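You operate a simulated robot arm through the tools that you are given. There is no shell and no other tool.

The job below is to be done with a simulated robot arm. You get a single attempt, and the scene is never put back.

TASK
Swap the shrink tape for blue tape and band the papered mandrel.
Fine: old roll to the crank end of the grey tray; arm up and carriage slid clear when the band is closed.

Only the result counts: the job must be done as asked and must still hold three seconds after the hand-in. Knocking over, shifting, dropping, spilling or breaking anything else fails it.

THE ROBOT
A 7-joint arm with a two-finger parallel gripper, fixed in place. Base frame: the origin is on the floor under the middle of its stand, x ahead of it, y to its left, z up; the work surface is at about z = 850. Readings come in mm, degrees, newtons and seconds.
It reaches about 1524 mm from its shoulder. Its first joint turns from -149.0 to 149.0 degrees. Payload 3.5 kg.
Tool frame: the origin (TCP) lies between the finger pads and is the grasp point; the fingertips stand 23 mm ahead of it; z points along the fingers, y is the line along which they close. The gripper opens to 94 mm. The fingers are 38 mm wide and 10 mm thick; the gripper's body (54 by 96 mm) begins 39 mm behind the TCP.
Orientation is told as [roll, pitch, yaw] about the base's x, y, z axes, in that order, counted from this pose: with the fingers straight down and closing along the base's y, the tool's x points along the base's -x, its y along +y and its z along -z.

THE INTERFACE
- The arm moves only by the tool play_rows. Its argument "commands" is a list of rows, each a list of 2 entries, a list of its own where there are three numbers: the shift along the base's x, y, z in mm, then the turn, a rotation vector about the base's x, y, z in degrees. In form: [[[x, y, z], [rx, ry, rz]], ...]. A call has 1 to 20 rows; each row shifts and turns the commanded pose from where the row before left it. "grip" is the finger opening in mm, from 0 to 94, set as the call begins (left out, the last holds). A row lasts 0.2 s, in which the tool goes at most 50 mm and 8.6 degrees; a call with a longer step from one row to the next is refused whole, and so is a gripper value outside its range. Where a pose cannot be reached the arm comes as near as it can. A force on the tool above 90 N (or 10 N above the force at the start of the call, whichever is more), or a blocked arm, ends the call early, and 0.2 s more pass. Each finger travels about 153 mm/s and halts on what it meets, pressing with about 33 N; the grip force reading is that of the motor and also rises with nothing between the fingers. The clock runs only during rows and for 0.2 s after the last one: add rows that do not move to give the fingers time. The reply holds the time, the measured pose of the TCP, the force on the tool along the base axes, the opening and the grip force, in the units named above and with some noise, with the torque about the TCP (base axes, N m) and any sound that the robot's microphone picked up, and new pictures: "pictures" is both (left out), scene, wrist or none.
- Cameras (640 x 400 px; columns grow to the right, rows downward): "scene" is fixed at [400.5, 650.3, 1659.9]; the picture's right is [0.92, -0.39, 0.00], its down [-0.36, -0.85, -0.38] and it looks along [0.15, 0.35, -0.93] (base axes); focal length 265 px, centre (320, 200). "wrist" rides on the gripper at [87, 16, -74] in the tool frame; the picture's right is [-0.18, 0.98, 0.00], its down [-0.58, -0.11, -0.81] and it looks along [-0.79, -0.15, 0.59] (tool axes); focal length 243 px, centre (320, 200).
- measure_at(camera, pixels): there is no depth. For up to 12 entries [column, row, z] of the newest picture of that camera ("zoom" is the newest enlarged one), the place [x, y] in the base frame at which the ray of that pixel passes the height z, good to about 2 mm. The clock stands still meanwhile.
- close_up(camera, box): a new picture of the part [left, top, right, bottom] of that camera's present view, enlarged. The clock stands still meanwhile.
- close_job(): hands the job in; it is judged then, once.

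Open the gripper and draw the arm clear of the work before you hand the job in, unless the task says otherwise.

The tools are called by a JSON object that holds its "fn" and its "kwargs". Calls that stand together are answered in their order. play_rows: Moves the arm, as the interface text tells. Its arguments: {"type":"object","properties":{"commands":{"type":"array","items":{"type":"array"}},"grip":{"type":"number"},"pictures":{"type":"string","enum":["both","scene","wrist","none"]}},"required":["commands"]} The other tools are called the same way: measure_at (camera, pixels) gives the place at which the rays of pixels pass given heights; close_up (camera, box) takes an enlarged picture of a part of a camera's view; close_job () hands the job in.

At the start:

```text
time: 0.0
position: [424.6, 1012.1, 1250.3]
tcp_rot: [0.0, 0.0, 0.0]
wrist_force: [-0.2, -0.3, -0.4]
moment: [0.01, 0.03, -0.01]
opening: 94.1
gripper_force: 0.0
```

scene: 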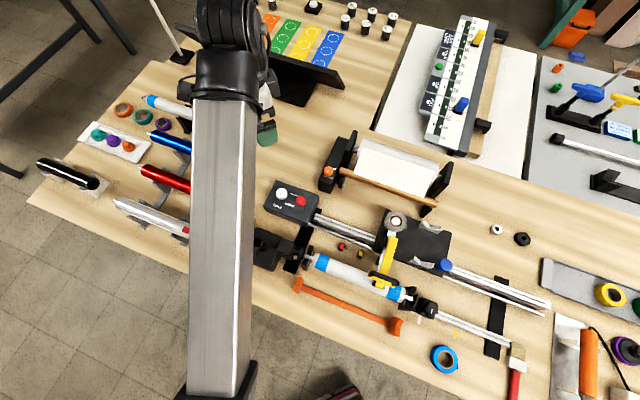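
wrist: 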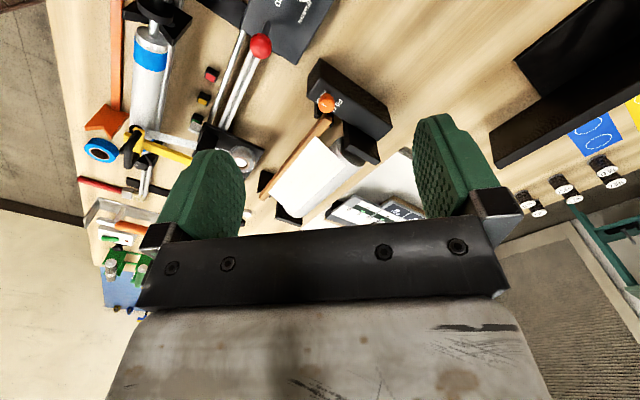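

The scene picture shows a workbench with a mandrel at about (355, 275), a yellow arm with a roll at (395, 222), and a blue roll at (445, 358). I take close-ups to understand the machine first.

{"fn": "close_up", "kwargs": {"camera": "scene", "box": [250, 170, 450, 295]}}

{"fn": "close_up", "kwargs": {"camera": "scene", "box": [360, 220, 560, 400]}}

{"fn": "close_up", "kwargs": {"camera": "scene", "box": [520, 240, 640, 400]}}

{"fn": "close_up", "kwargs": {"camera": "scene", "box": [90, 80, 300, 270]}}

```text
3.20 times, centred on (350, 232) of scene
```

zoom: 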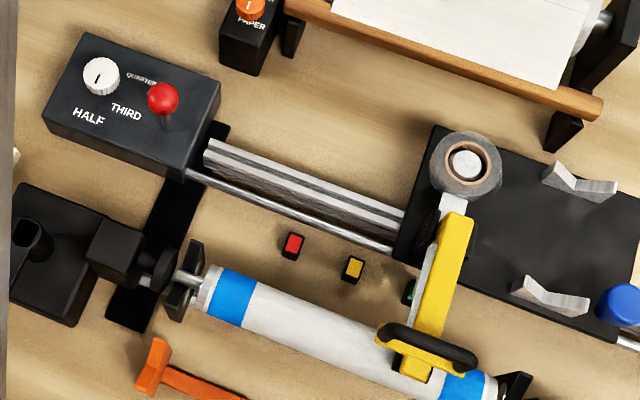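

```text
2.22 times, centred on (460, 310) of scene
```

zoom: 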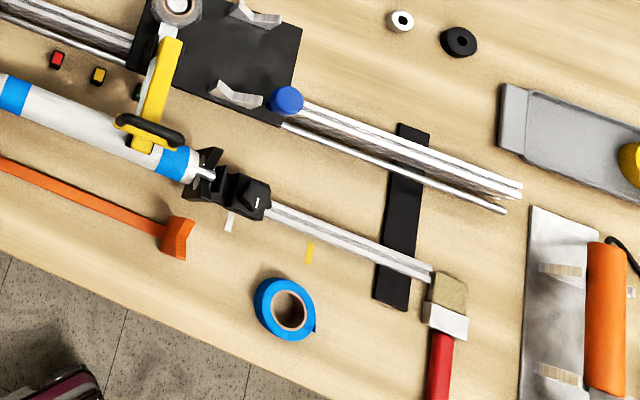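

```text
2.50 times, centred on (580, 320) of scene
```

zoom: 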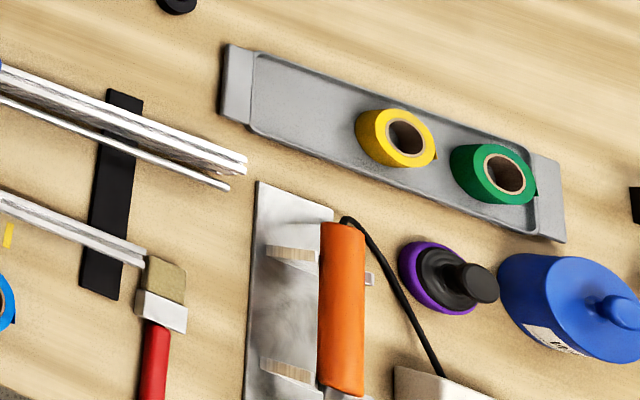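

```text
2.11 times, centred on (195, 175) of scene
```

zoom: 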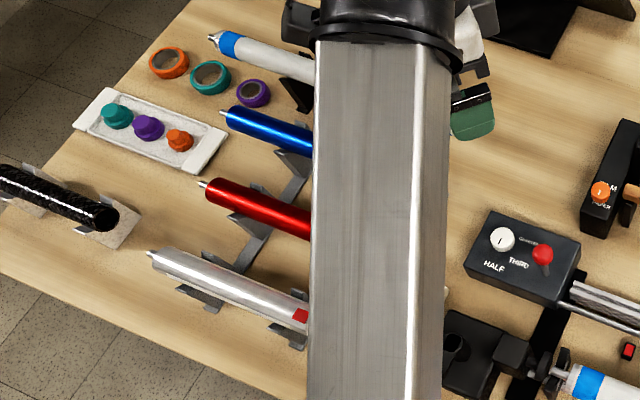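

I measure key places on the bench to get a layout, using assumed heights.

{"fn": "measure_at", "kwargs": {"camera": "scene", "pixels": [[445, 359, 850], [396, 221, 950], [313, 260, 920], [405, 294, 920], [282, 194, 900], [301, 200, 930], [540, 272, 850], [612, 295, 850], [270, 250, 900], [445, 265, 920], [385, 280, 950], [545, 305, 880]]}}

{"fn": "close_up", "kwargs": {"camera": "wrist", "box": [60, 0, 420, 230]}}

```text
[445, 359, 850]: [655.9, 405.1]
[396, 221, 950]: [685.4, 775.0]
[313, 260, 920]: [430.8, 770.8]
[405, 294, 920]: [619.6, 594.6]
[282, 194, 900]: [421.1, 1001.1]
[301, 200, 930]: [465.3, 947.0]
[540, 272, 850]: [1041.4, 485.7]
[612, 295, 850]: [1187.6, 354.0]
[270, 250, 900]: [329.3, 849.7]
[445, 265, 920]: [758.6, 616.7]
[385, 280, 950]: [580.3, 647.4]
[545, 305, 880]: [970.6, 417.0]
```

```text
1.74 times, centred on (240, 115) of wrist
```

zoom: 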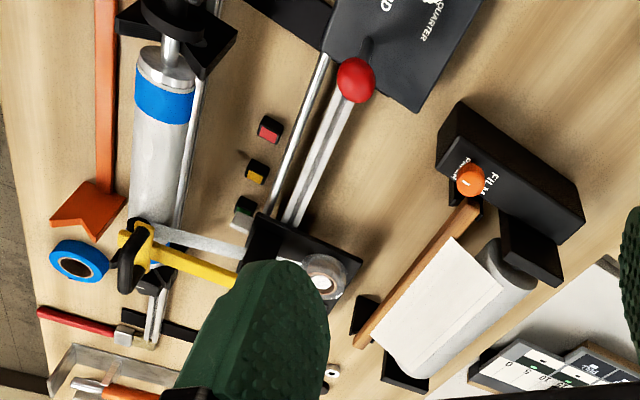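

The machine runs diagonally (mandrel from about (431,771) to (620,595)), with the headstock/crank hidden by the arm. I draw the arm back and left at a safe height so that the wrist camera looks at the headstock.

{"fn": "play_rows", "kwargs": {"commands": [[[-40, -25, 0], [0, 0, 0]], [[-40, -25, 0], [0, 0, 0]], [[-40, -25, 0], [0, 0, 0]], [[-40, -25, 0], [0, 0, 0]], [[-40, -25, 0], [0, 0, 0]], [[0, 0, 0], [0, 0, 0]]]}}

```text
time: 1.4
position: [228.1, 901.5, 1219.4]
tcp_rot: [1.4, -0.4, -0.1]
wrist_force: [-0.4, -0.4, -0.3]
moment: [-0.02, -0.02, -0.03]
opening: 94.2
gripper_force: 0.1
out of reach, approached as far as the arm can: row 3, 4, 5
```

scene: 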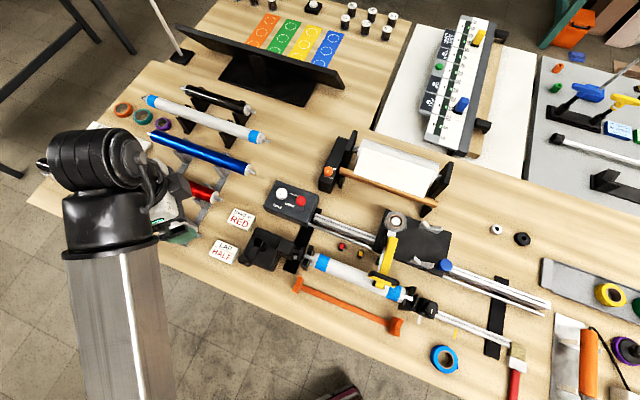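
wrist: 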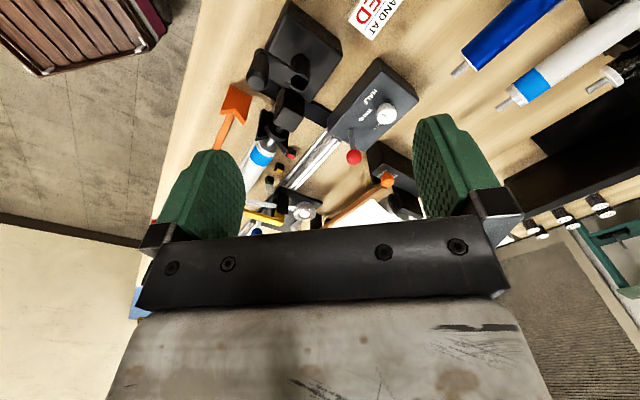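

Cards are now visible at (240, 219) "…RED" and (222, 251) "LAP HALF". I zoom in on those and the headstock.

{"fn": "close_up", "kwargs": {"camera": "scene", "box": [195, 165, 325, 285]}}

{"fn": "close_up", "kwargs": {"camera": "scene", "box": [300, 200, 460, 310]}}

{"fn": "close_up", "kwargs": {"camera": "wrist", "box": [200, 0, 440, 230]}}

{"fn": "close_up", "kwargs": {"camera": "scene", "box": [80, 60, 290, 210]}}

```text
3.33 times, centred on (260, 225) of scene
```

zoom: 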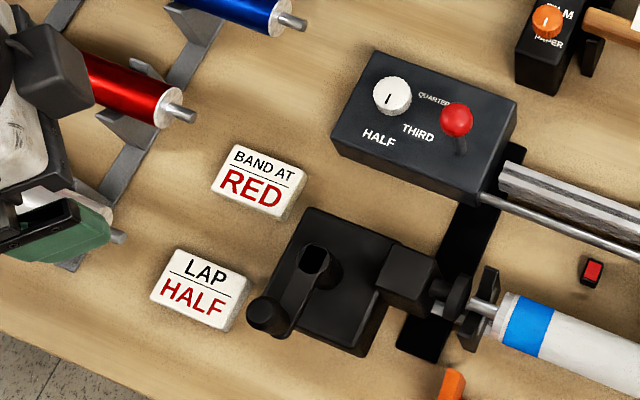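

```text
3.64 times, centred on (380, 255) of scene
```

zoom: 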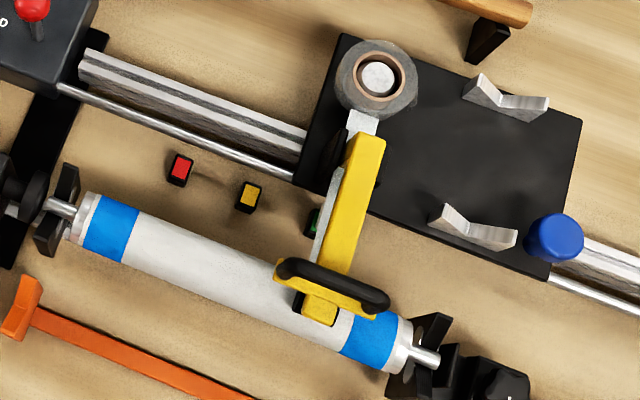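

```text
1.74 times, centred on (320, 115) of wrist
```

zoom: 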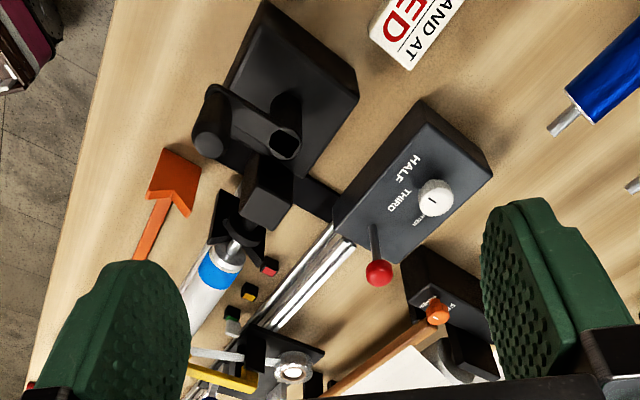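

```text
2.67 times, centred on (185, 135) of scene
```

zoom: 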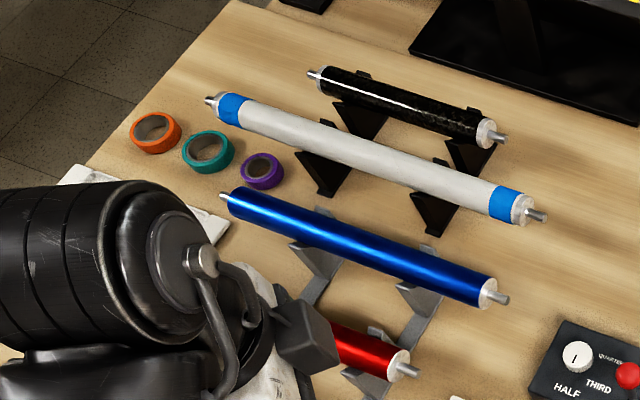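

The cards read "BAND AT RED" and "LAP HALF". I move the arm to look at the carriage, roll and presser arm from above.

{"fn": "play_rows", "kwargs": {"commands": [[[30, -10, 30], [0, 0, 0]], [[40, -20, 20], [0, 0, 0]], [[40, -25, 0], [0, 0, 0]], [[40, -25, 0], [0, 0, 0]], [[40, -25, 0], [0, 0, 0]], [[40, -20, 0], [0, 0, 0]], [[25, 0, 0], [0, 0, 0]], [[0, 0, 0], [0, 0, 0]]]}}

```text
time: 3.2
position: [495.7, 803.3, 1213.3]
tcp_rot: [0.3, -0.3, 0.1]
wrist_force: [0.2, 0.0, 0.6]
moment: [0.01, 0.03, -0.03]
opening: 93.8
gripper_force: 0.2
out of reach, approached as far as the arm can: row 1, 2, 3, 4, 5
```

scene: 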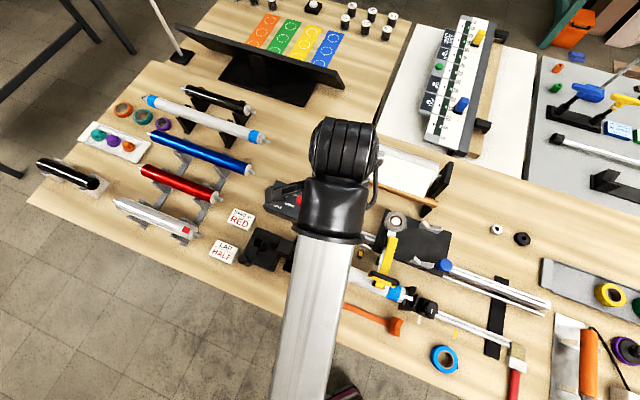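
wrist: 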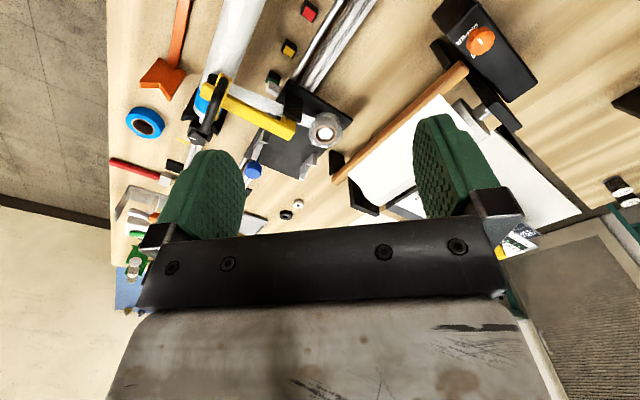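

The wrist view shows the carriage at (290,130), yellow arm and roll at (325,130). I zoom for details.

{"fn": "close_up", "kwargs": {"camera": "wrist", "box": [110, 0, 360, 180]}}

{"fn": "close_up", "kwargs": {"camera": "scene", "box": [360, 200, 460, 270]}}

{"fn": "close_up", "kwargs": {"camera": "scene", "box": [520, 240, 640, 340]}}

```text
2.22 times, centred on (235, 90) of wrist
```

zoom: 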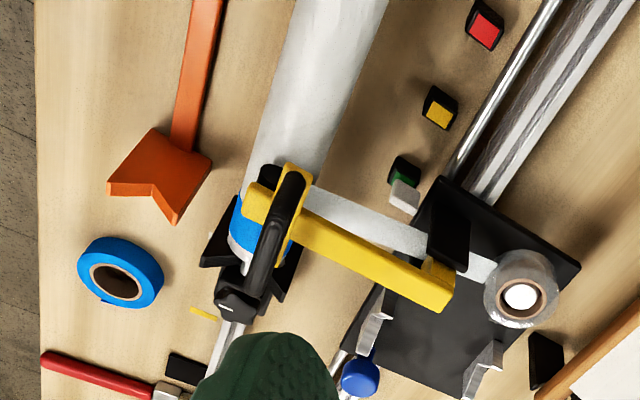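

```text
5.71 times, centred on (410, 235) of scene
```

zoom: 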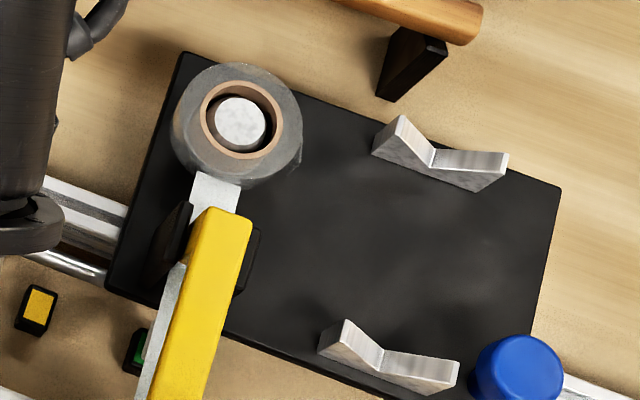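

```text
4.00 times, centred on (580, 290) of scene
```

zoom: 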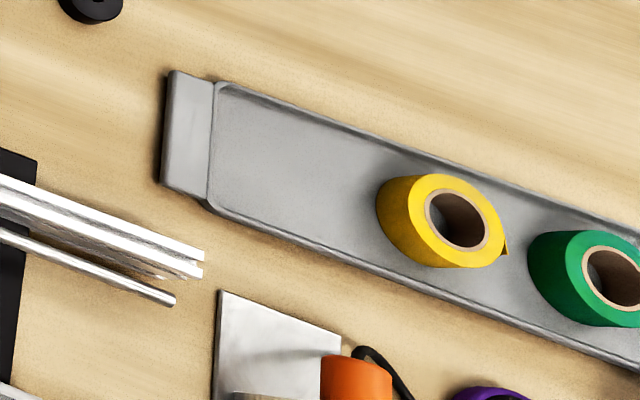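

I triangulate heights of the handle, roll, spindle, knobs and mandrel by measuring the same features in both cameras at several heights.

{"fn": "measure_at", "kwargs": {"camera": "scene", "pixels": [[370.9, 273.7, 950], [370.9, 273.7, 1050], [396.5, 282.5, 950], [396.5, 282.5, 1050], [396, 221.5, 900], [396, 221.5, 1000], [444.4, 264, 900], [444.4, 264, 1000], [341.5, 246, 850], [341.5, 246, 900], [360.3, 253.5, 850], [360.3, 253.5, 900]]}}

{"fn": "measure_at", "kwargs": {"camera": "wrist", "pixels": [[221.5, 81, 950], [221.5, 81, 1050], [195.4, 135, 950], [195.4, 135, 1050], [325, 133.5, 900], [325, 133.5, 1000], [253, 170, 900], [253, 170, 1000], [309, 11, 850], [309, 11, 900], [289, 48, 850], [289, 48, 900]]}}

```text
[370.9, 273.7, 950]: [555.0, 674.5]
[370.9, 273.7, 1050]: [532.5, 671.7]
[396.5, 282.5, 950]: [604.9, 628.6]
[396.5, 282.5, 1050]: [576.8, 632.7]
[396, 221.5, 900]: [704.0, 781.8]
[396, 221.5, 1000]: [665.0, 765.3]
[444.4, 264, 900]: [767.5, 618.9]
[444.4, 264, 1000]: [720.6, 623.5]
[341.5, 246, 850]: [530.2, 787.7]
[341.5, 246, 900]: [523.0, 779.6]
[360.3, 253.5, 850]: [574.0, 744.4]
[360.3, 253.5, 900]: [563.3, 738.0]
```

```text
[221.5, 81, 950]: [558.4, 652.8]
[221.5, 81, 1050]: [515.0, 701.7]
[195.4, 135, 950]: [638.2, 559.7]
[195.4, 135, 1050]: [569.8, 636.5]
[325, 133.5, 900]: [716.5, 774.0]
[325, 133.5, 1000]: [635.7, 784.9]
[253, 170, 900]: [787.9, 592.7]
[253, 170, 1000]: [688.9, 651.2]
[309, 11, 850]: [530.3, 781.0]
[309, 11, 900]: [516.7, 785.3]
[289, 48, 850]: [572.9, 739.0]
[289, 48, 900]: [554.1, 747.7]
```

Heights come out at: spindle top ~929 at (692,777), blue knob ~944 at (748,621), red block at (528,784), yellow at (572,742). Next I look closely at the gearbox (labels, white knob, red-ball lever) with the wrist camera.

{"fn": "play_rows", "kwargs": {"commands": [[[-15, 30, -15], [0, 0, 0]], [[-15, 30, -18], [0, 0, 0]], [[-15, 30, -20], [0, 0, 0]], [[-15, 30, -20], [0, 0, 0]], [[-15, 30, -20], [0, 0, 0]], [[-13, 26, -20], [0, 0, 0]], [[0, 0, 0], [0, 0, 0]]]}}

{"fn": "close_up", "kwargs": {"camera": "wrist", "box": [200, 0, 440, 150]}}

```text
time: 4.8
position: [408.1, 980.0, 1099.7]
tcp_rot: [0.0, 0.0, -0.1]
wrist_force: [-0.4, 0.6, 0.1]
moment: [-0.01, 0.0, -0.03]
opening: 93.9
gripper_force: 0.0
```

scene: 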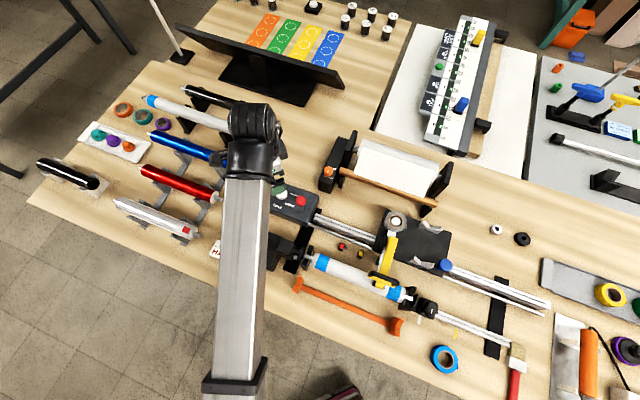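
wrist: 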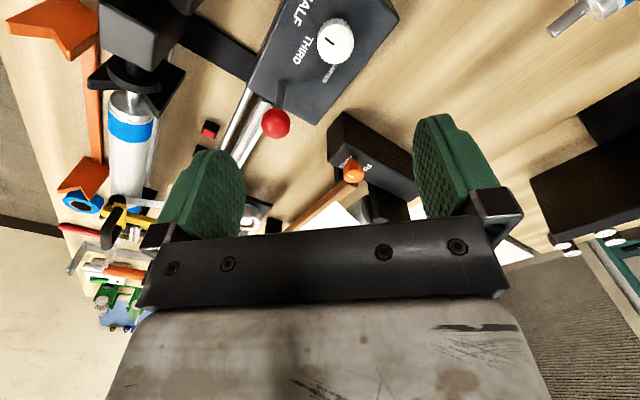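

```text
2.67 times, centred on (320, 75) of wrist
```

zoom: 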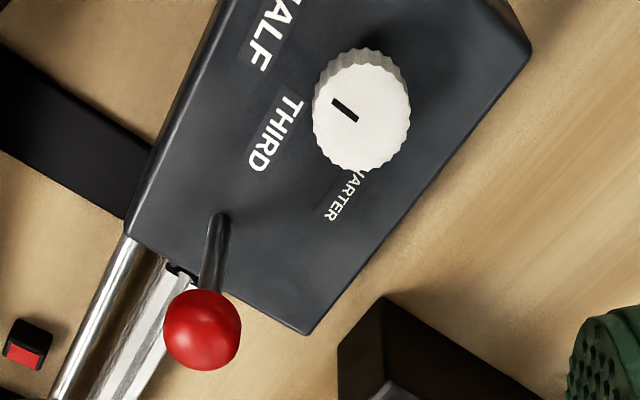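

The knob pointer seems to face HALF. I triangulate the knob, lever base and ball, and compare the pointer direction with the labels.

{"fn": "measure_at", "kwargs": {"camera": "scene", "pixels": [[301.1, 201, 900], [301.1, 201, 1000], [302, 210, 900], [302, 210, 950], [281.6, 193.5, 900], [281.6, 193.5, 950]]}}

{"fn": "measure_at", "kwargs": {"camera": "wrist", "pixels": [[275.8, 123.7, 900], [275.8, 123.7, 1000], [281.8, 84.4, 900], [281.8, 84.4, 950], [335.7, 42, 900], [335.7, 42, 950]]}}

{"fn": "measure_at", "kwargs": {"camera": "zoom", "pixels": [[268, 30, 910], [275, 135, 910], [345, 197, 910], [360, 118, 910], [360, 118, 935], [333, 100, 935], [357, 121, 935], [362, 108, 935]]}}

```text
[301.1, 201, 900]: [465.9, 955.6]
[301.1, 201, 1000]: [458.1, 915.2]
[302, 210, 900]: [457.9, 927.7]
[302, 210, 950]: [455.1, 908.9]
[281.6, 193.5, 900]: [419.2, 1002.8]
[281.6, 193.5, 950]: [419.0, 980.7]
```

```text
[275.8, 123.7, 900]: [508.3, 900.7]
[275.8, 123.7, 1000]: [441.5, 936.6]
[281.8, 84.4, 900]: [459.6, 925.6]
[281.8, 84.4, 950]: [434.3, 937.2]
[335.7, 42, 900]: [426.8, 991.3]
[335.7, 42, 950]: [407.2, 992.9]
```

```text
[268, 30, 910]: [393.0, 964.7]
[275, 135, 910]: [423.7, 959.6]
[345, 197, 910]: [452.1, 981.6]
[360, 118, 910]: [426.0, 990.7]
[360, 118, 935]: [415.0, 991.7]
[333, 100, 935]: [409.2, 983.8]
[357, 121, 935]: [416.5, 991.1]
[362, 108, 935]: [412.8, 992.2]
```

Lever is vertical (ball at (460,926,972) over base (458,927)), and the knob pointer (−135°) faces HALF, so that setting already fits the card. Now I move with a 46.5° yaw to above the presser arm for a view from the robot's side.

{"fn": "play_rows", "kwargs": {"commands": [[[16, -36, 3], [0, 0, 5.2]], [[16, -36, 0], [0, 0, 5.2]], [[16, -36, 0], [0, 0, 5.2]], [[16, -36, 0], [0, 0, 5.2]], [[16, -36, 0], [0, 0, 5.2]], [[16, -36, 0], [0, 0, 5.2]], [[16, -36, 0], [0, 0, 5.2]], [[16, -36, 0], [0, 0, 5.1]], [[16, -39, 0], [0, 0, 5]], [[0, 0, 0], [0, 0, 0]]]}}

{"fn": "close_up", "kwargs": {"camera": "wrist", "box": [120, 0, 520, 250]}}

```text
time: 6.8
position: [552.0, 654.4, 1107.0]
tcp_rot: [-0.1, -1.1, 44.8]
wrist_force: [1.3, -0.2, -2.1]
moment: [0.11, -0.06, 0.04]
opening: 93.9
gripper_force: 0.1
stopped in row 10: the force on the tool passed its limit at 104 N (the readings are from after the stop); the commanded pose is now the measured one
```

scene: 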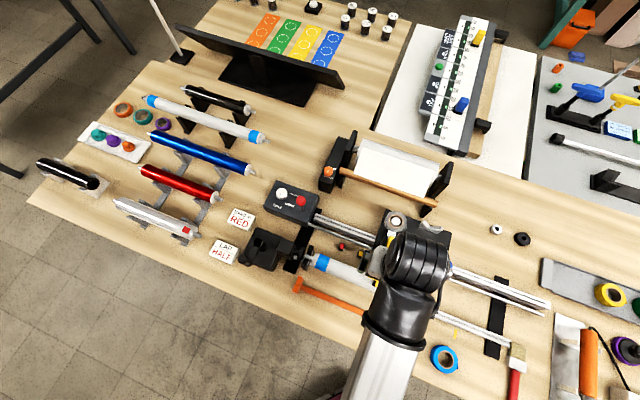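
wrist: 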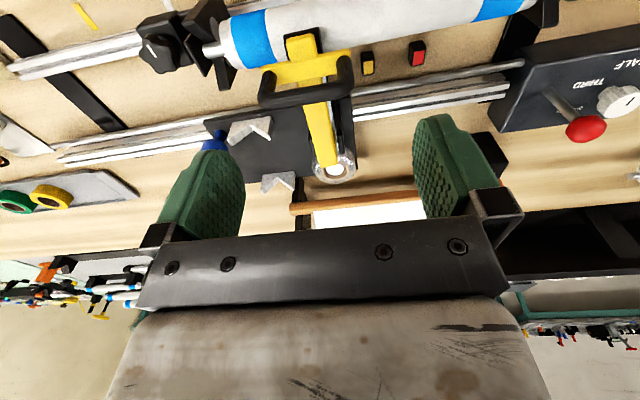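

```text
1.60 times, centred on (320, 125) of wrist
```

zoom: 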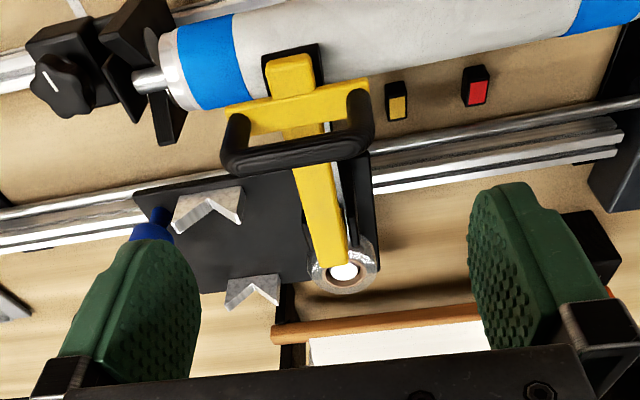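

The stop at 104 N came at the abrupt halt after fast moves; nothing in the picture seems displaced (arm, roll, carriage at (320,150) of the close-up look the same). I'll move more gently. Next I go to a viewpoint looking along the mandrel axis from the headstock end, tilted, to see the arm's side profile.

{"fn": "play_rows", "kwargs": {"commands": [[[0, 0, 10], [0, 0, -3]], [[-6, 12, 8], [0, 0, -6]], [[-9, 18, 6], [0, 0, -6.5]], [[-10, 20, 0], [0, 0, -6.5]], [[-10, 20, 0], [0, 0, -6.5]], [[-10, 20, 0], [0, 0, -6.5]], [[-10, 20, 0], [0, 0, -6.5]], [[-10, 20, 0], [0, 0, -6.5]], [[-10, 20, 0], [0, 0, -6.5]], [[-10, 20, 0], [0, 0, -6.5]], [[-9, 18, 0], [0, 0, -6.5]], [[-6, 12, 0], [0, 0, -6]], [[-4, 8, 0], [0, 0, -5]], [[0, 0, 0], [0, 0, 0]]], "pictures": "wrist"}}

```text
time: 9.8
position: [449.9, 863.8, 1132.1]
tcp_rot: [-0.1, -1.0, -33.8]
wrist_force: [0.2, 0.3, 0.2]
moment: [-0.01, 0.01, -0.01]
opening: 93.6
gripper_force: 0.0
```

wrist: 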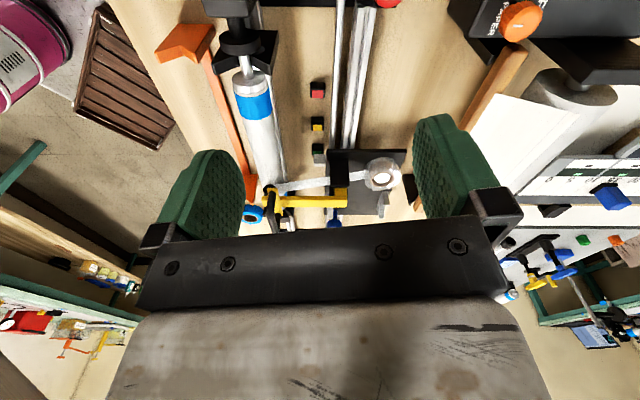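

Now I tilt the tool about 31° so the camera looks along the mandrel more level.

{"fn": "play_rows", "kwargs": {"commands": [[[0, 0, 0], [-2, -2.2, 0]], [[0, 0, 0], [-4.2, -4.5, 0]], [[0, 0, 0], [-4.2, -4.5, 0]], [[0, 0, 0], [-4.2, -4.5, 0]], [[0, 0, 0], [-4.2, -4.5, 0]], [[0, 0, 0], [-2.5, -2.6, 0]], [[0, 0, 0], [0, 0, 0]]], "pictures": "wrist"}}

{"fn": "close_up", "kwargs": {"camera": "wrist", "box": [220, 0, 460, 150]}}

```text
time: 11.4
position: [448.5, 863.3, 1129.9]
tcp_rot: [-5.6, -31.9, -32.1]
wrist_force: [0.5, -0.5, 0.8]
moment: [0.0, 0.03, -0.04]
opening: 93.7
gripper_force: 0.0
```

wrist: 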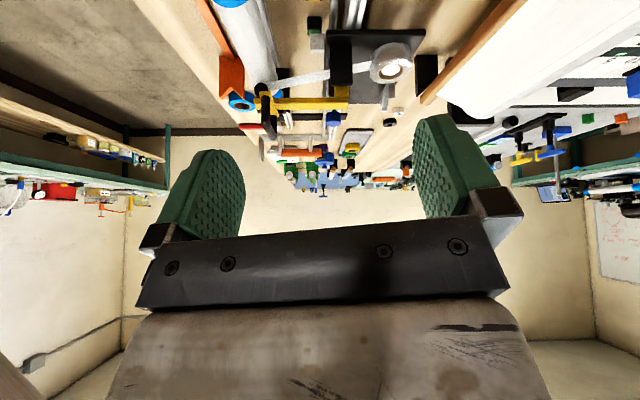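

```text
2.67 times, centred on (340, 75) of wrist
```

zoom: 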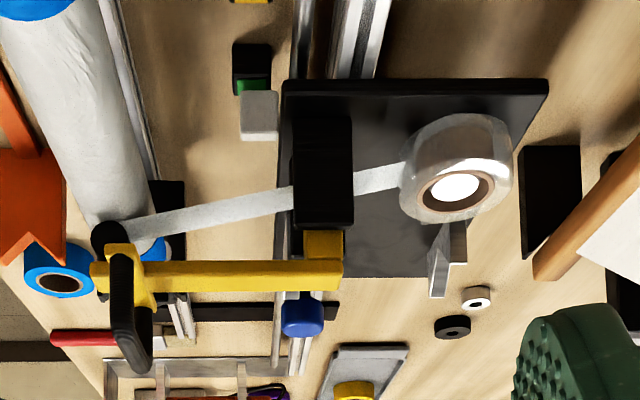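

The side profile shows the arm level, with pivot post at (322,170) and bail handle up at (130,340). I measure rays in this view for height estimates.

{"fn": "measure_at", "kwargs": {"camera": "zoom", "pixels": [[130, 355, 980], [130, 355, 1010], [322, 245, 930], [322, 245, 960], [456, 187, 920], [456, 187, 940], [404, 165, 870], [404, 165, 890], [345, 270, 960], [95, 275, 960], [508, 135, 900], [285, 90, 880]]}}

{"fn": "close_up", "kwargs": {"camera": "wrist", "box": [240, 60, 360, 135]}}

```text
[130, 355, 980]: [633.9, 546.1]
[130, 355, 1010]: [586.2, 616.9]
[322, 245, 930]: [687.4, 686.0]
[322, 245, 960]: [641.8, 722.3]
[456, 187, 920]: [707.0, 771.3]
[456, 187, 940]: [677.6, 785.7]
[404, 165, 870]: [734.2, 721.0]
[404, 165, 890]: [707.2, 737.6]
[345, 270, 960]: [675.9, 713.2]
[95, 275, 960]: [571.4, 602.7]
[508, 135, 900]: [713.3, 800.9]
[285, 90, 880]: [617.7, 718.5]
```

```text
5.33 times, centred on (300, 98) of wrist
```

zoom: 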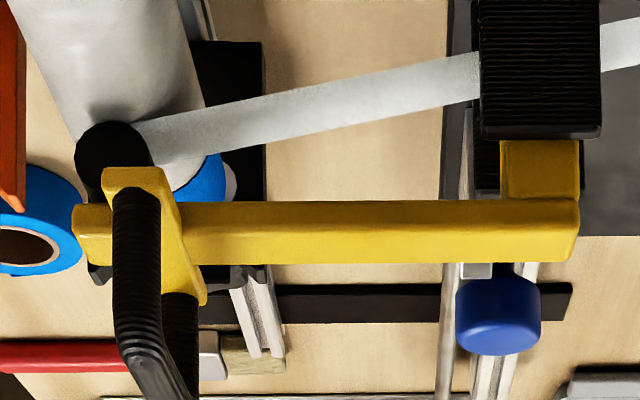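

I measure the bail's near corner again in this zoom at several heights to intersect with the scene ray.

{"fn": "measure_at", "kwargs": {"camera": "zoom", "pixels": [[140, 345, 990], [140, 345, 1000], [140, 345, 1010], [140, 345, 1020], [575, 232, 970], [575, 232, 990], [82, 225, 970], [82, 225, 990], [500, 310, 940], [500, 310, 950]]}}

{"fn": "measure_at", "kwargs": {"camera": "scene", "pixels": [[371.5, 273, 990], [371.5, 273, 1000], [371.5, 273, 1010], [371.5, 273, 1020], [378, 284, 960], [378, 284, 980], [389, 236, 960], [389, 236, 980]]}}

```text
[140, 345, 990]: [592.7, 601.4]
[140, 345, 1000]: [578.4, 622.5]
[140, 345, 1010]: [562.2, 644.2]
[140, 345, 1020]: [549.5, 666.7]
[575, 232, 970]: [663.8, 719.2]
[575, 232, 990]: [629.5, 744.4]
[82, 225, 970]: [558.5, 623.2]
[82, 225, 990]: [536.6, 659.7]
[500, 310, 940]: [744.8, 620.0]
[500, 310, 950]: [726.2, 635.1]
```

```text
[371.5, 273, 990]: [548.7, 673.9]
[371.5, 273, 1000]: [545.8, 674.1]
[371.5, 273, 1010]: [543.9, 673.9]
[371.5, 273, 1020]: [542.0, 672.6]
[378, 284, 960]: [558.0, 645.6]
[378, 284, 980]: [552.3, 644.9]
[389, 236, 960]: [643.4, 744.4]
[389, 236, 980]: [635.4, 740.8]
```

I calibrate the machine's direction from long straight features: the rod ends, mandrel edges and gearbox edge.

{"fn": "measure_at", "kwargs": {"camera": "scene", "pixels": [[308, 224.1, 875], [543.3, 314.5, 875], [312, 219, 880], [546, 307, 880], [331, 269.5, 905], [393, 293, 905], [264, 210, 902], [311, 226, 902]]}}

{"fn": "close_up", "kwargs": {"camera": "scene", "box": [440, 240, 560, 360]}}

{"fn": "close_up", "kwargs": {"camera": "scene", "box": [225, 170, 345, 290]}}

```text
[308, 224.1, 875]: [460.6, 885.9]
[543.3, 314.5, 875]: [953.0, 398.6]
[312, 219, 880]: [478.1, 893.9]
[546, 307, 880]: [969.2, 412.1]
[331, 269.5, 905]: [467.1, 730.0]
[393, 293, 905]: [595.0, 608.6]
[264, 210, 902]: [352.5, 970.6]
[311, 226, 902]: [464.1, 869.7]
```

```text
3.33 times, centred on (500, 300) of scene
```

zoom: 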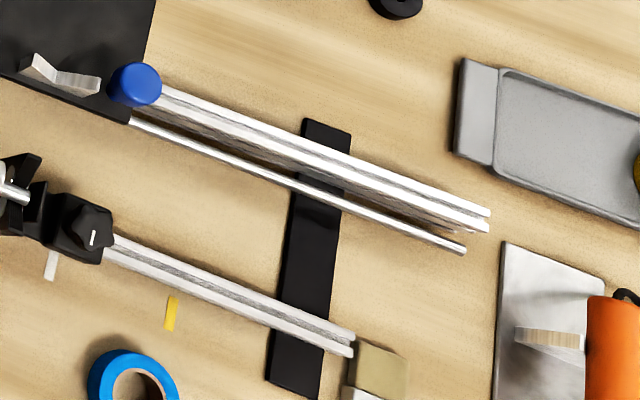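

```text
3.33 times, centred on (285, 230) of scene
```

zoom: 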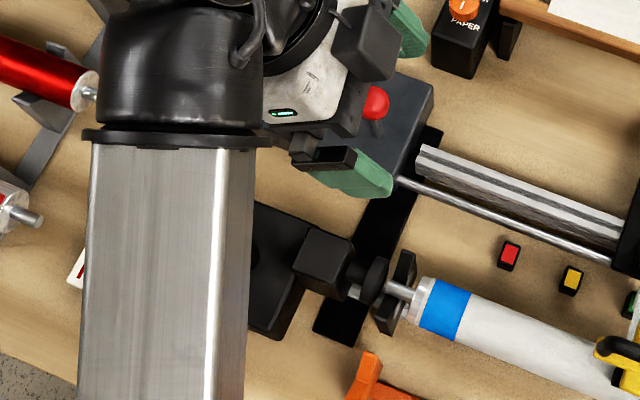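

Machine axis is u≈(0.712,−0.702), v≈(0.702,0.712). Now I untilt and move to look at the crank and headstock from above.

{"fn": "play_rows", "kwargs": {"commands": [[[-10, 4, 0], [2, 2.2, 0]], [[-20, 6, 0], [4.2, 4.5, 0]], [[-25, 8, 0], [4.2, 4.5, 0]], [[-25, 8, 0], [4.2, 4.5, 0]], [[-25, 8, 0], [4.2, 4.5, 0]], [[-25, 8, -5], [2.5, 2.6, -4]], [[-20, 8, -5], [0, 0, -5]], [[-10, 4, -5], [0, 0, -3]], [[0, 0, 0], [0, 0, 0]]], "pictures": "both"}}

{"fn": "close_up", "kwargs": {"camera": "wrist", "box": [200, 0, 440, 150]}}

```text
time: 13.4
position: [287.4, 917.2, 1116.8]
tcp_rot: [-0.2, -1.0, -45.9]
wrist_force: [-0.7, 0.0, 0.7]
moment: [-0.01, 0.03, -0.01]
opening: 93.8
gripper_force: 0.0
```

scene: 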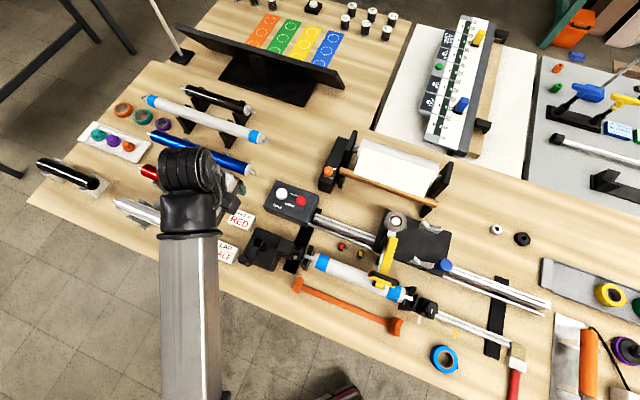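
wrist: 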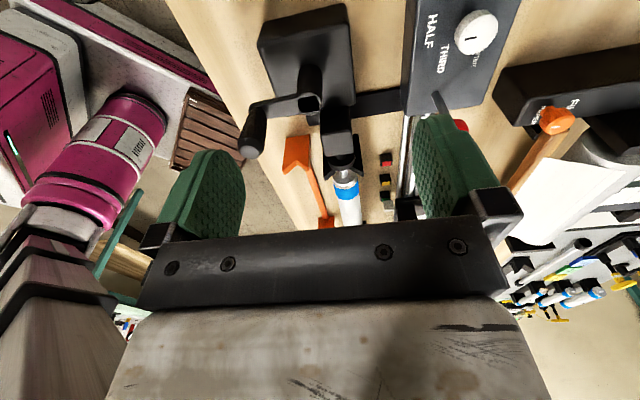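

```text
2.67 times, centred on (320, 75) of wrist
```

zoom: 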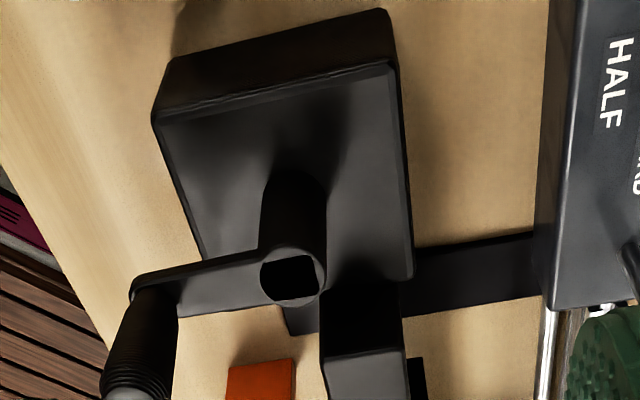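

The crank is a vertical-axis one: hub with square socket at (293,280) in the zoom and vertical grip to its left. I triangulate hub, grip and drive box.

{"fn": "close_up", "kwargs": {"camera": "wrist", "box": [220, 60, 380, 160]}}

{"fn": "close_up", "kwargs": {"camera": "scene", "box": [225, 215, 325, 278]}}

```text
4.00 times, centred on (300, 110) of wrist
```

zoom: 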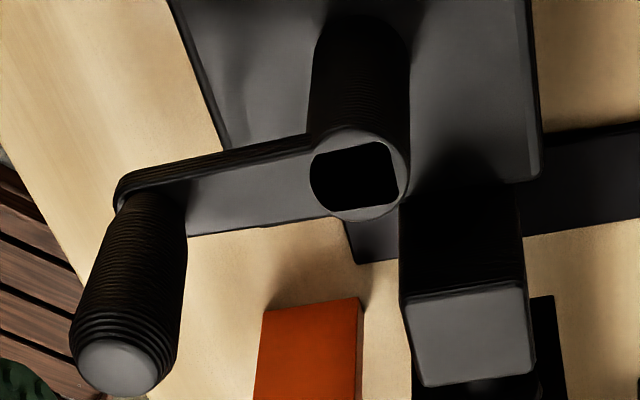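

```text
6.35 times, centred on (275, 246) of scene
```

zoom: 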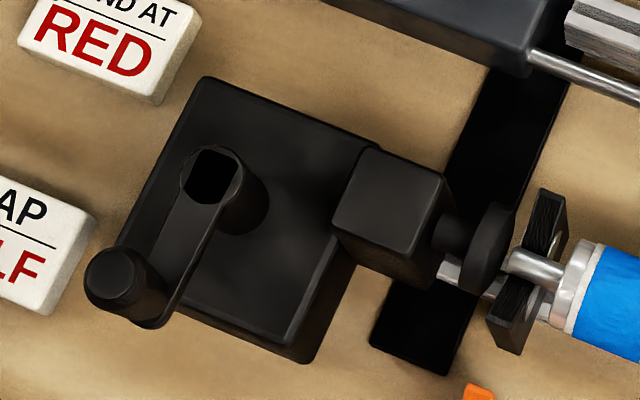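

I measure these pairs at two heights each.

{"fn": "measure_at", "kwargs": {"camera": "scene", "pixels": [[258, 242.1, 900], [258, 242.1, 1000], [243.8, 258.3, 900], [243.8, 258.3, 1000], [286.8, 246, 900], [286.8, 246, 1000]]}}

{"fn": "measure_at", "kwargs": {"camera": "wrist", "pixels": [[309.5, 103.75, 900], [309.5, 103.75, 1000], [249.5, 151.75, 900], [249.5, 151.75, 1000], [337.5, 143.75, 900], [337.5, 143.75, 1000]]}}

```text
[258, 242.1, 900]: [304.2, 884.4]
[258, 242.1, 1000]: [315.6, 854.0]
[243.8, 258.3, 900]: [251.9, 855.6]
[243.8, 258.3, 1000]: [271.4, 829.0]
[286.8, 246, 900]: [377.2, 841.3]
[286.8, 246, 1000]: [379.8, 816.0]
```

```text
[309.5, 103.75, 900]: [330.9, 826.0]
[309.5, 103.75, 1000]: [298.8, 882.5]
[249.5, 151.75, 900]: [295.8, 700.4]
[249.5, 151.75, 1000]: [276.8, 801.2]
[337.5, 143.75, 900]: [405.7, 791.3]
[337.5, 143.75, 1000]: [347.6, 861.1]
```

Hub at (311,864,965), crank grip top at (275.5,823.5,1021), radius ≈54 mm; it turns in a horizontal plane. Next I move above the presser arm's bail handle (about (567,650,1015)) with fingers closing across the bar, and take pictures to refine.

{"fn": "play_rows", "kwargs": {"commands": [[[7, -6.5, 2], [0, 0, 0.3]], [[16, -15, 2], [0, 0, 0.3]], [[24, -23, 0], [0, 0, 0.3]], [[28, -27, 0], [0, 0, 0.3]], [[28, -27, 0], [0, 0, 0]], [[28, -27, 0], [0, 0, 0]], [[28, -27, 0], [0, 0, 0]], [[28, -27, 0], [0, 0, 0]], [[28, -27, 0], [0, 0, 0]], [[26, -25, 0], [0, 0, 0]], [[20, -19, 0], [0, 0, 0]], [[12, -11, 0], [0, 0, 0]], [[6, -5.5, 0], [0, 0, 0]], [[0, 0, 0], [0, 0, 0]]], "pictures": "both"}}

{"fn": "close_up", "kwargs": {"camera": "wrist", "box": [200, 0, 440, 150]}}

```text
time: 16.4
position: [568.1, 649.7, 1118.5]
tcp_rot: [-0.1, -1.0, -44.5]
wrist_force: [-0.4, -0.3, 0.5]
moment: [0.01, 0.01, 0.04]
opening: 94.2
gripper_force: 0.1
```

scene: 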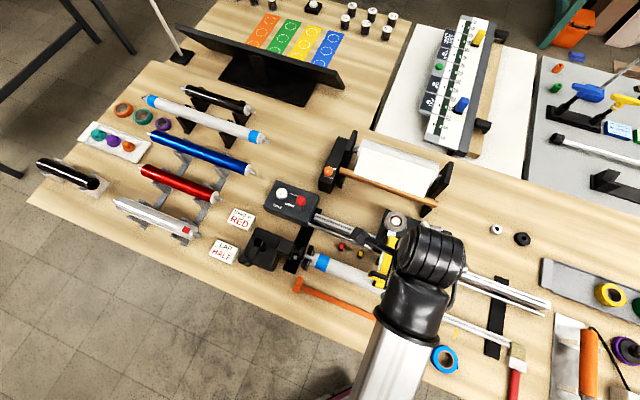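
wrist: 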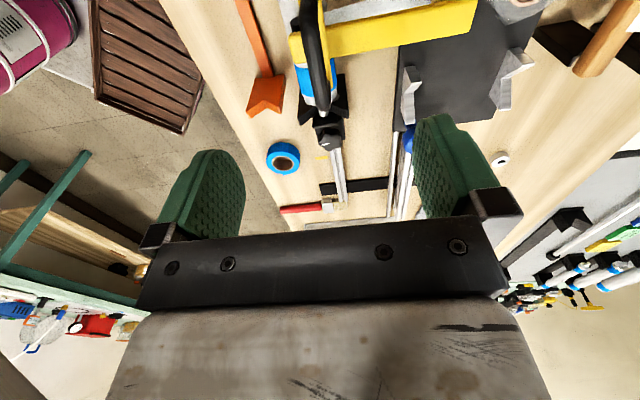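

```text
2.67 times, centred on (320, 75) of wrist
```

zoom: 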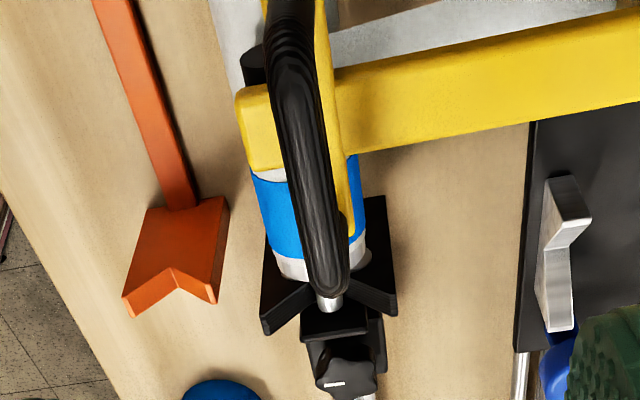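

The bail bar is clear at (290,40)–(325,285) in the zoom. I measure its ends at plausible heights to refine with the scene ray.

{"fn": "measure_at", "kwargs": {"camera": "zoom", "pixels": [[288, 45, 990], [288, 45, 1010], [288, 45, 1030], [325, 280, 990], [325, 280, 1010], [325, 280, 1030], [305, 160, 1010], [270, 130, 980], [640, 60, 980], [340, 385, 930]]}}

{"fn": "measure_at", "kwargs": {"camera": "scene", "pixels": [[371.5, 273.7, 990], [371.5, 273.7, 1010], [371.5, 273.7, 1030], [396, 282.2, 990], [396, 282.2, 1010], [396, 282.2, 1030], [391, 244.6, 940], [391, 244.6, 960]]}}

```text
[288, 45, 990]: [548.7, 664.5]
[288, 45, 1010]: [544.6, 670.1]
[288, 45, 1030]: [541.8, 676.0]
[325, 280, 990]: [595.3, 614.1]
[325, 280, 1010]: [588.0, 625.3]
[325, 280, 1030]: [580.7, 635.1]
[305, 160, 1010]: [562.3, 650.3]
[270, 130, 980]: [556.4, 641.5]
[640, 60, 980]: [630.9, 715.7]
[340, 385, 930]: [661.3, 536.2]
```

```text
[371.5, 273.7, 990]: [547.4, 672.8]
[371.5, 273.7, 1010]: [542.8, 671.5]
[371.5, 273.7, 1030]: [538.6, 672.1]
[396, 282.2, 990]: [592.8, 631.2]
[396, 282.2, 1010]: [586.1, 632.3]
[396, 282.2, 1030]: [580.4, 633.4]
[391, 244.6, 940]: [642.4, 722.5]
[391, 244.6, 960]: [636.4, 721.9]
```

Bail bar centre comes out at (563,652,~1016). I lower the open gripper over it gently, without closing yet.

{"fn": "play_rows", "kwargs": {"commands": [[[-1, 0.5, -10], [0, 0, 0]], [[-1, 0.5, -20], [0, 0, 0]], [[-1, 0.5, -22], [0, 0, 0]], [[-1, 0.5, -22], [0, 0, 0]], [[-1, 0.3, -15], [0, 0, 0]], [[0, 0, -10], [0, 0, 0]], [[0, 0, -4], [0, 0, 0]], [[0, 0, 0], [0, 0, 0]]], "pictures": "both"}}

```text
time: 18.2
position: [564.3, 652.9, 1017.6]
tcp_rot: [-0.3, -1.0, -44.4]
wrist_force: [0.2, -0.5, -0.2]
moment: [0.02, 0.0, -0.01]
opening: 94.2
gripper_force: 0.1
```

scene: 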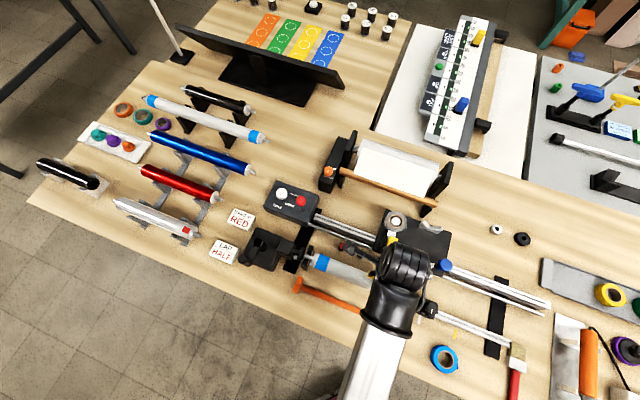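
wrist: 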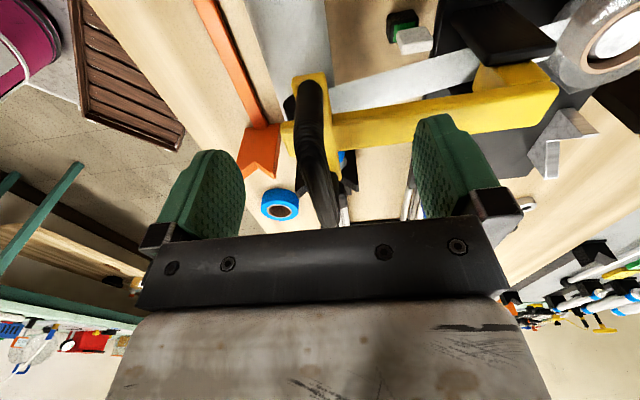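

The bar at row 184 lies at col ~322, centred on the TCP (320,184). I close the gripper on it.

{"fn": "play_rows", "kwargs": {"commands": [[[0, 0, 0], [0, 0, 0]], [[0, 0, 0], [0, 0, 0]], [[0, 0, 0], [0, 0, 0]]], "grip": 0, "pictures": "wrist"}}

```text
time: 19.0
position: [563.3, 652.7, 1017.0]
tcp_rot: [-0.2, -1.0, -44.6]
wrist_force: [1.0, 1.5, -2.1]
moment: [0.02, 0.08, -0.84]
opening: 11.5
gripper_force: 45.1
```

wrist: 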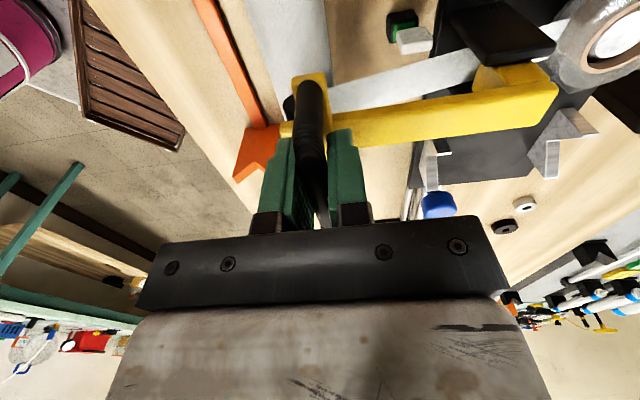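

The bar is held (opening 11.5 mm). I begin lifting along a small arc about the estimated hinge (v≈963, z≈945) and watch the forces.

{"fn": "play_rows", "kwargs": {"commands": [[[2.3, 2.3, 4.4], [0, 0, 0]], [[2.3, 2.4, 4.3], [0, 0, 0]], [[0, 0, 0], [0, 0, 0]]], "pictures": "wrist"}}

```text
time: 19.8
position: [568.0, 659.3, 1024.8]
tcp_rot: [-0.2, -1.1, -44.5]
wrist_force: [8.3, 3.5, -7.3]
moment: [-0.5, -0.37, -1.1]
opening: 11.5
gripper_force: 45.1
```

wrist: 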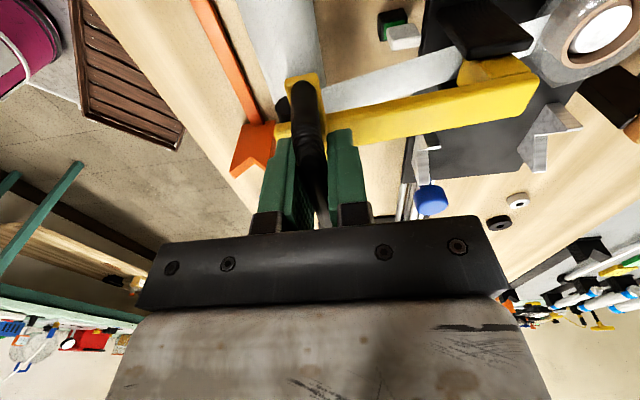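

The arm is rising; force is along the radius inward (~11 N), so the true hinge is a bit lower. I continue with the corrected arc.

{"fn": "play_rows", "kwargs": {"commands": [[[3.5, 3.5, 3.4], [0, 0, 0]], [[3.5, 3.6, 3.4], [0, 0, 0]], [[3.3, 3.3, 3.6], [0, 0, 0]], [[3.3, 3.3, 3.6], [0, 0, 0]], [[0, 0, 0], [0, 0, 0]]], "pictures": "wrist"}}

```text
time: 21.0
position: [579.0, 668.7, 1041.7]
tcp_rot: [-0.2, -1.0, -44.4]
wrist_force: [-18.7, -14.5, 25.4]
moment: [0.24, 0.2, -1.23]
opening: 11.7
gripper_force: 45.1
```

wrist: 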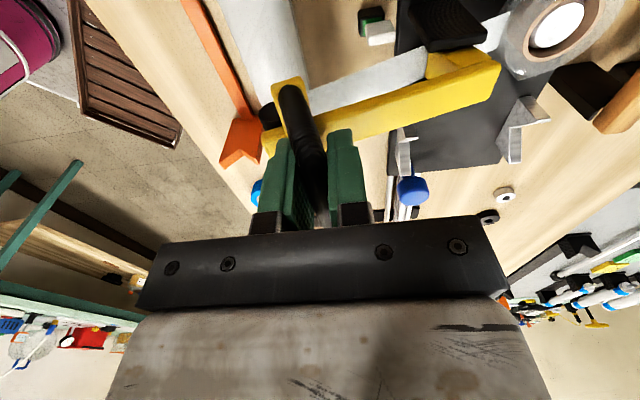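

Measured positions fit a hinge at (v 963, z 946), radius 125; the command is ~4 mm inside the circle. I continue on that circle up to about 40° of lift.

{"fn": "play_rows", "kwargs": {"commands": [[[1.9, 1.9, 4.4], [0, 0, 0]], [[1.9, 1.9, 4.3], [0, 0, 0]], [[3.2, 3.3, 3.0], [0, 0, 0]], [[3.2, 3.3, 2.9], [0, 0, 0]], [[3.4, 3.5, 2.5], [0, 0, 0]], [[3.4, 3.5, 2.5], [0, 0, 0]], [[3.5, 3.6, 2.1], [0, 0, 0]], [[3.5, 3.6, 2.1], [0, 0, 0]], [[3.6, 3.7, 1.6], [0, 0, 0]], [[3.6, 3.7, 1.6], [0, 0, 0]], [[0, 0, 0], [0, 0, 0]]], "pictures": "both"}}

```text
time: 23.4
position: [610.6, 702.7, 1065.4]
tcp_rot: [-0.2, -0.9, -44.5]
wrist_force: [-0.8, 0.1, -1.0]
moment: [-0.14, -0.01, -1.5]
opening: 11.8
gripper_force: 44.7
```

scene: 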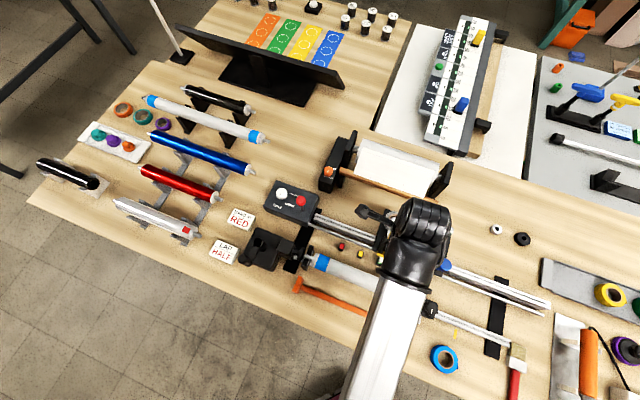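
wrist: 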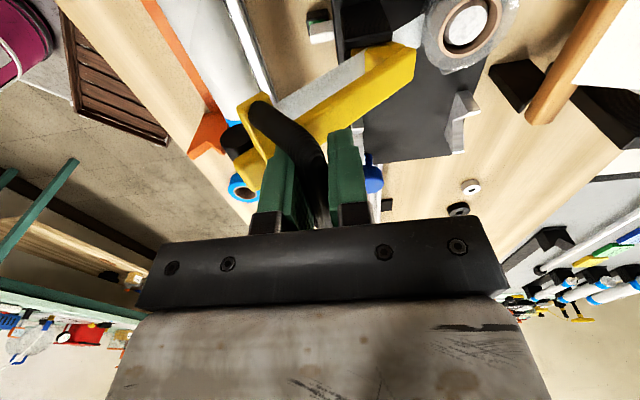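

Forces are nearly zero and the arm is at ~40°. I continue the arc to about 60°.

{"fn": "play_rows", "kwargs": {"commands": [[[3.75, 3.8, 1.2], [0, 0, 0]], [[3.75, 3.8, 1.2], [0, 0, 0]], [[3.8, 3.85, 0.7], [0, 0, 0]], [[3.8, 3.85, 0.7], [0, 0, 0]], [[3.8, 3.85, 0.25], [0, 0, 0]], [[3.8, 3.85, 0.25], [0, 0, 0]], [[3.8, 3.85, -0.25], [0, 0, 0]], [[3.8, 3.85, -0.25], [0, 0, 0]], [[0, 0, 0], [0, 0, 0]]], "pictures": "wrist"}}

```text
time: 25.4
position: [642.5, 733.7, 1070.8]
tcp_rot: [-0.1, -1.0, -44.7]
wrist_force: [3.1, -0.7, 15.3]
moment: [-0.38, -0.37, -1.42]
opening: 11.9
gripper_force: 45.5
```

wrist: 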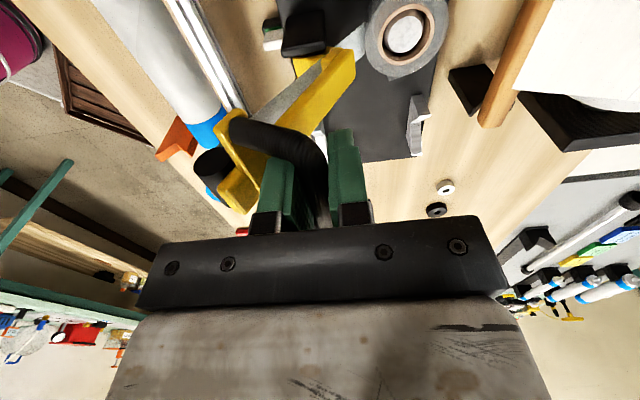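

Arm is at about 60°. I loosen the grip slightly (16 mm, bar remains captured) to learn whether the arm stays up by itself.

{"fn": "play_rows", "kwargs": {"commands": [[[0, 0, 0], [0, 0, 0]], [[0, 0, 0], [0, 0, 0]], [[0, 0, 0], [0, 0, 0]], [[0, 0, 0], [0, 0, 0]]], "grip": 18, "pictures": "wrist"}}

```text
time: 26.4
position: [641.6, 734.1, 1069.0]
tcp_rot: [-0.2, -1.0, -44.5]
wrist_force: [0.4, 0.1, 0.2]
moment: [0.02, 0.0, 0.03]
opening: 18.0
gripper_force: 0.1
```

wrist: 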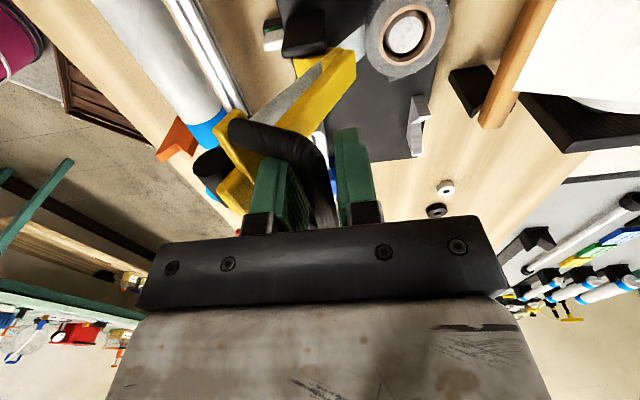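

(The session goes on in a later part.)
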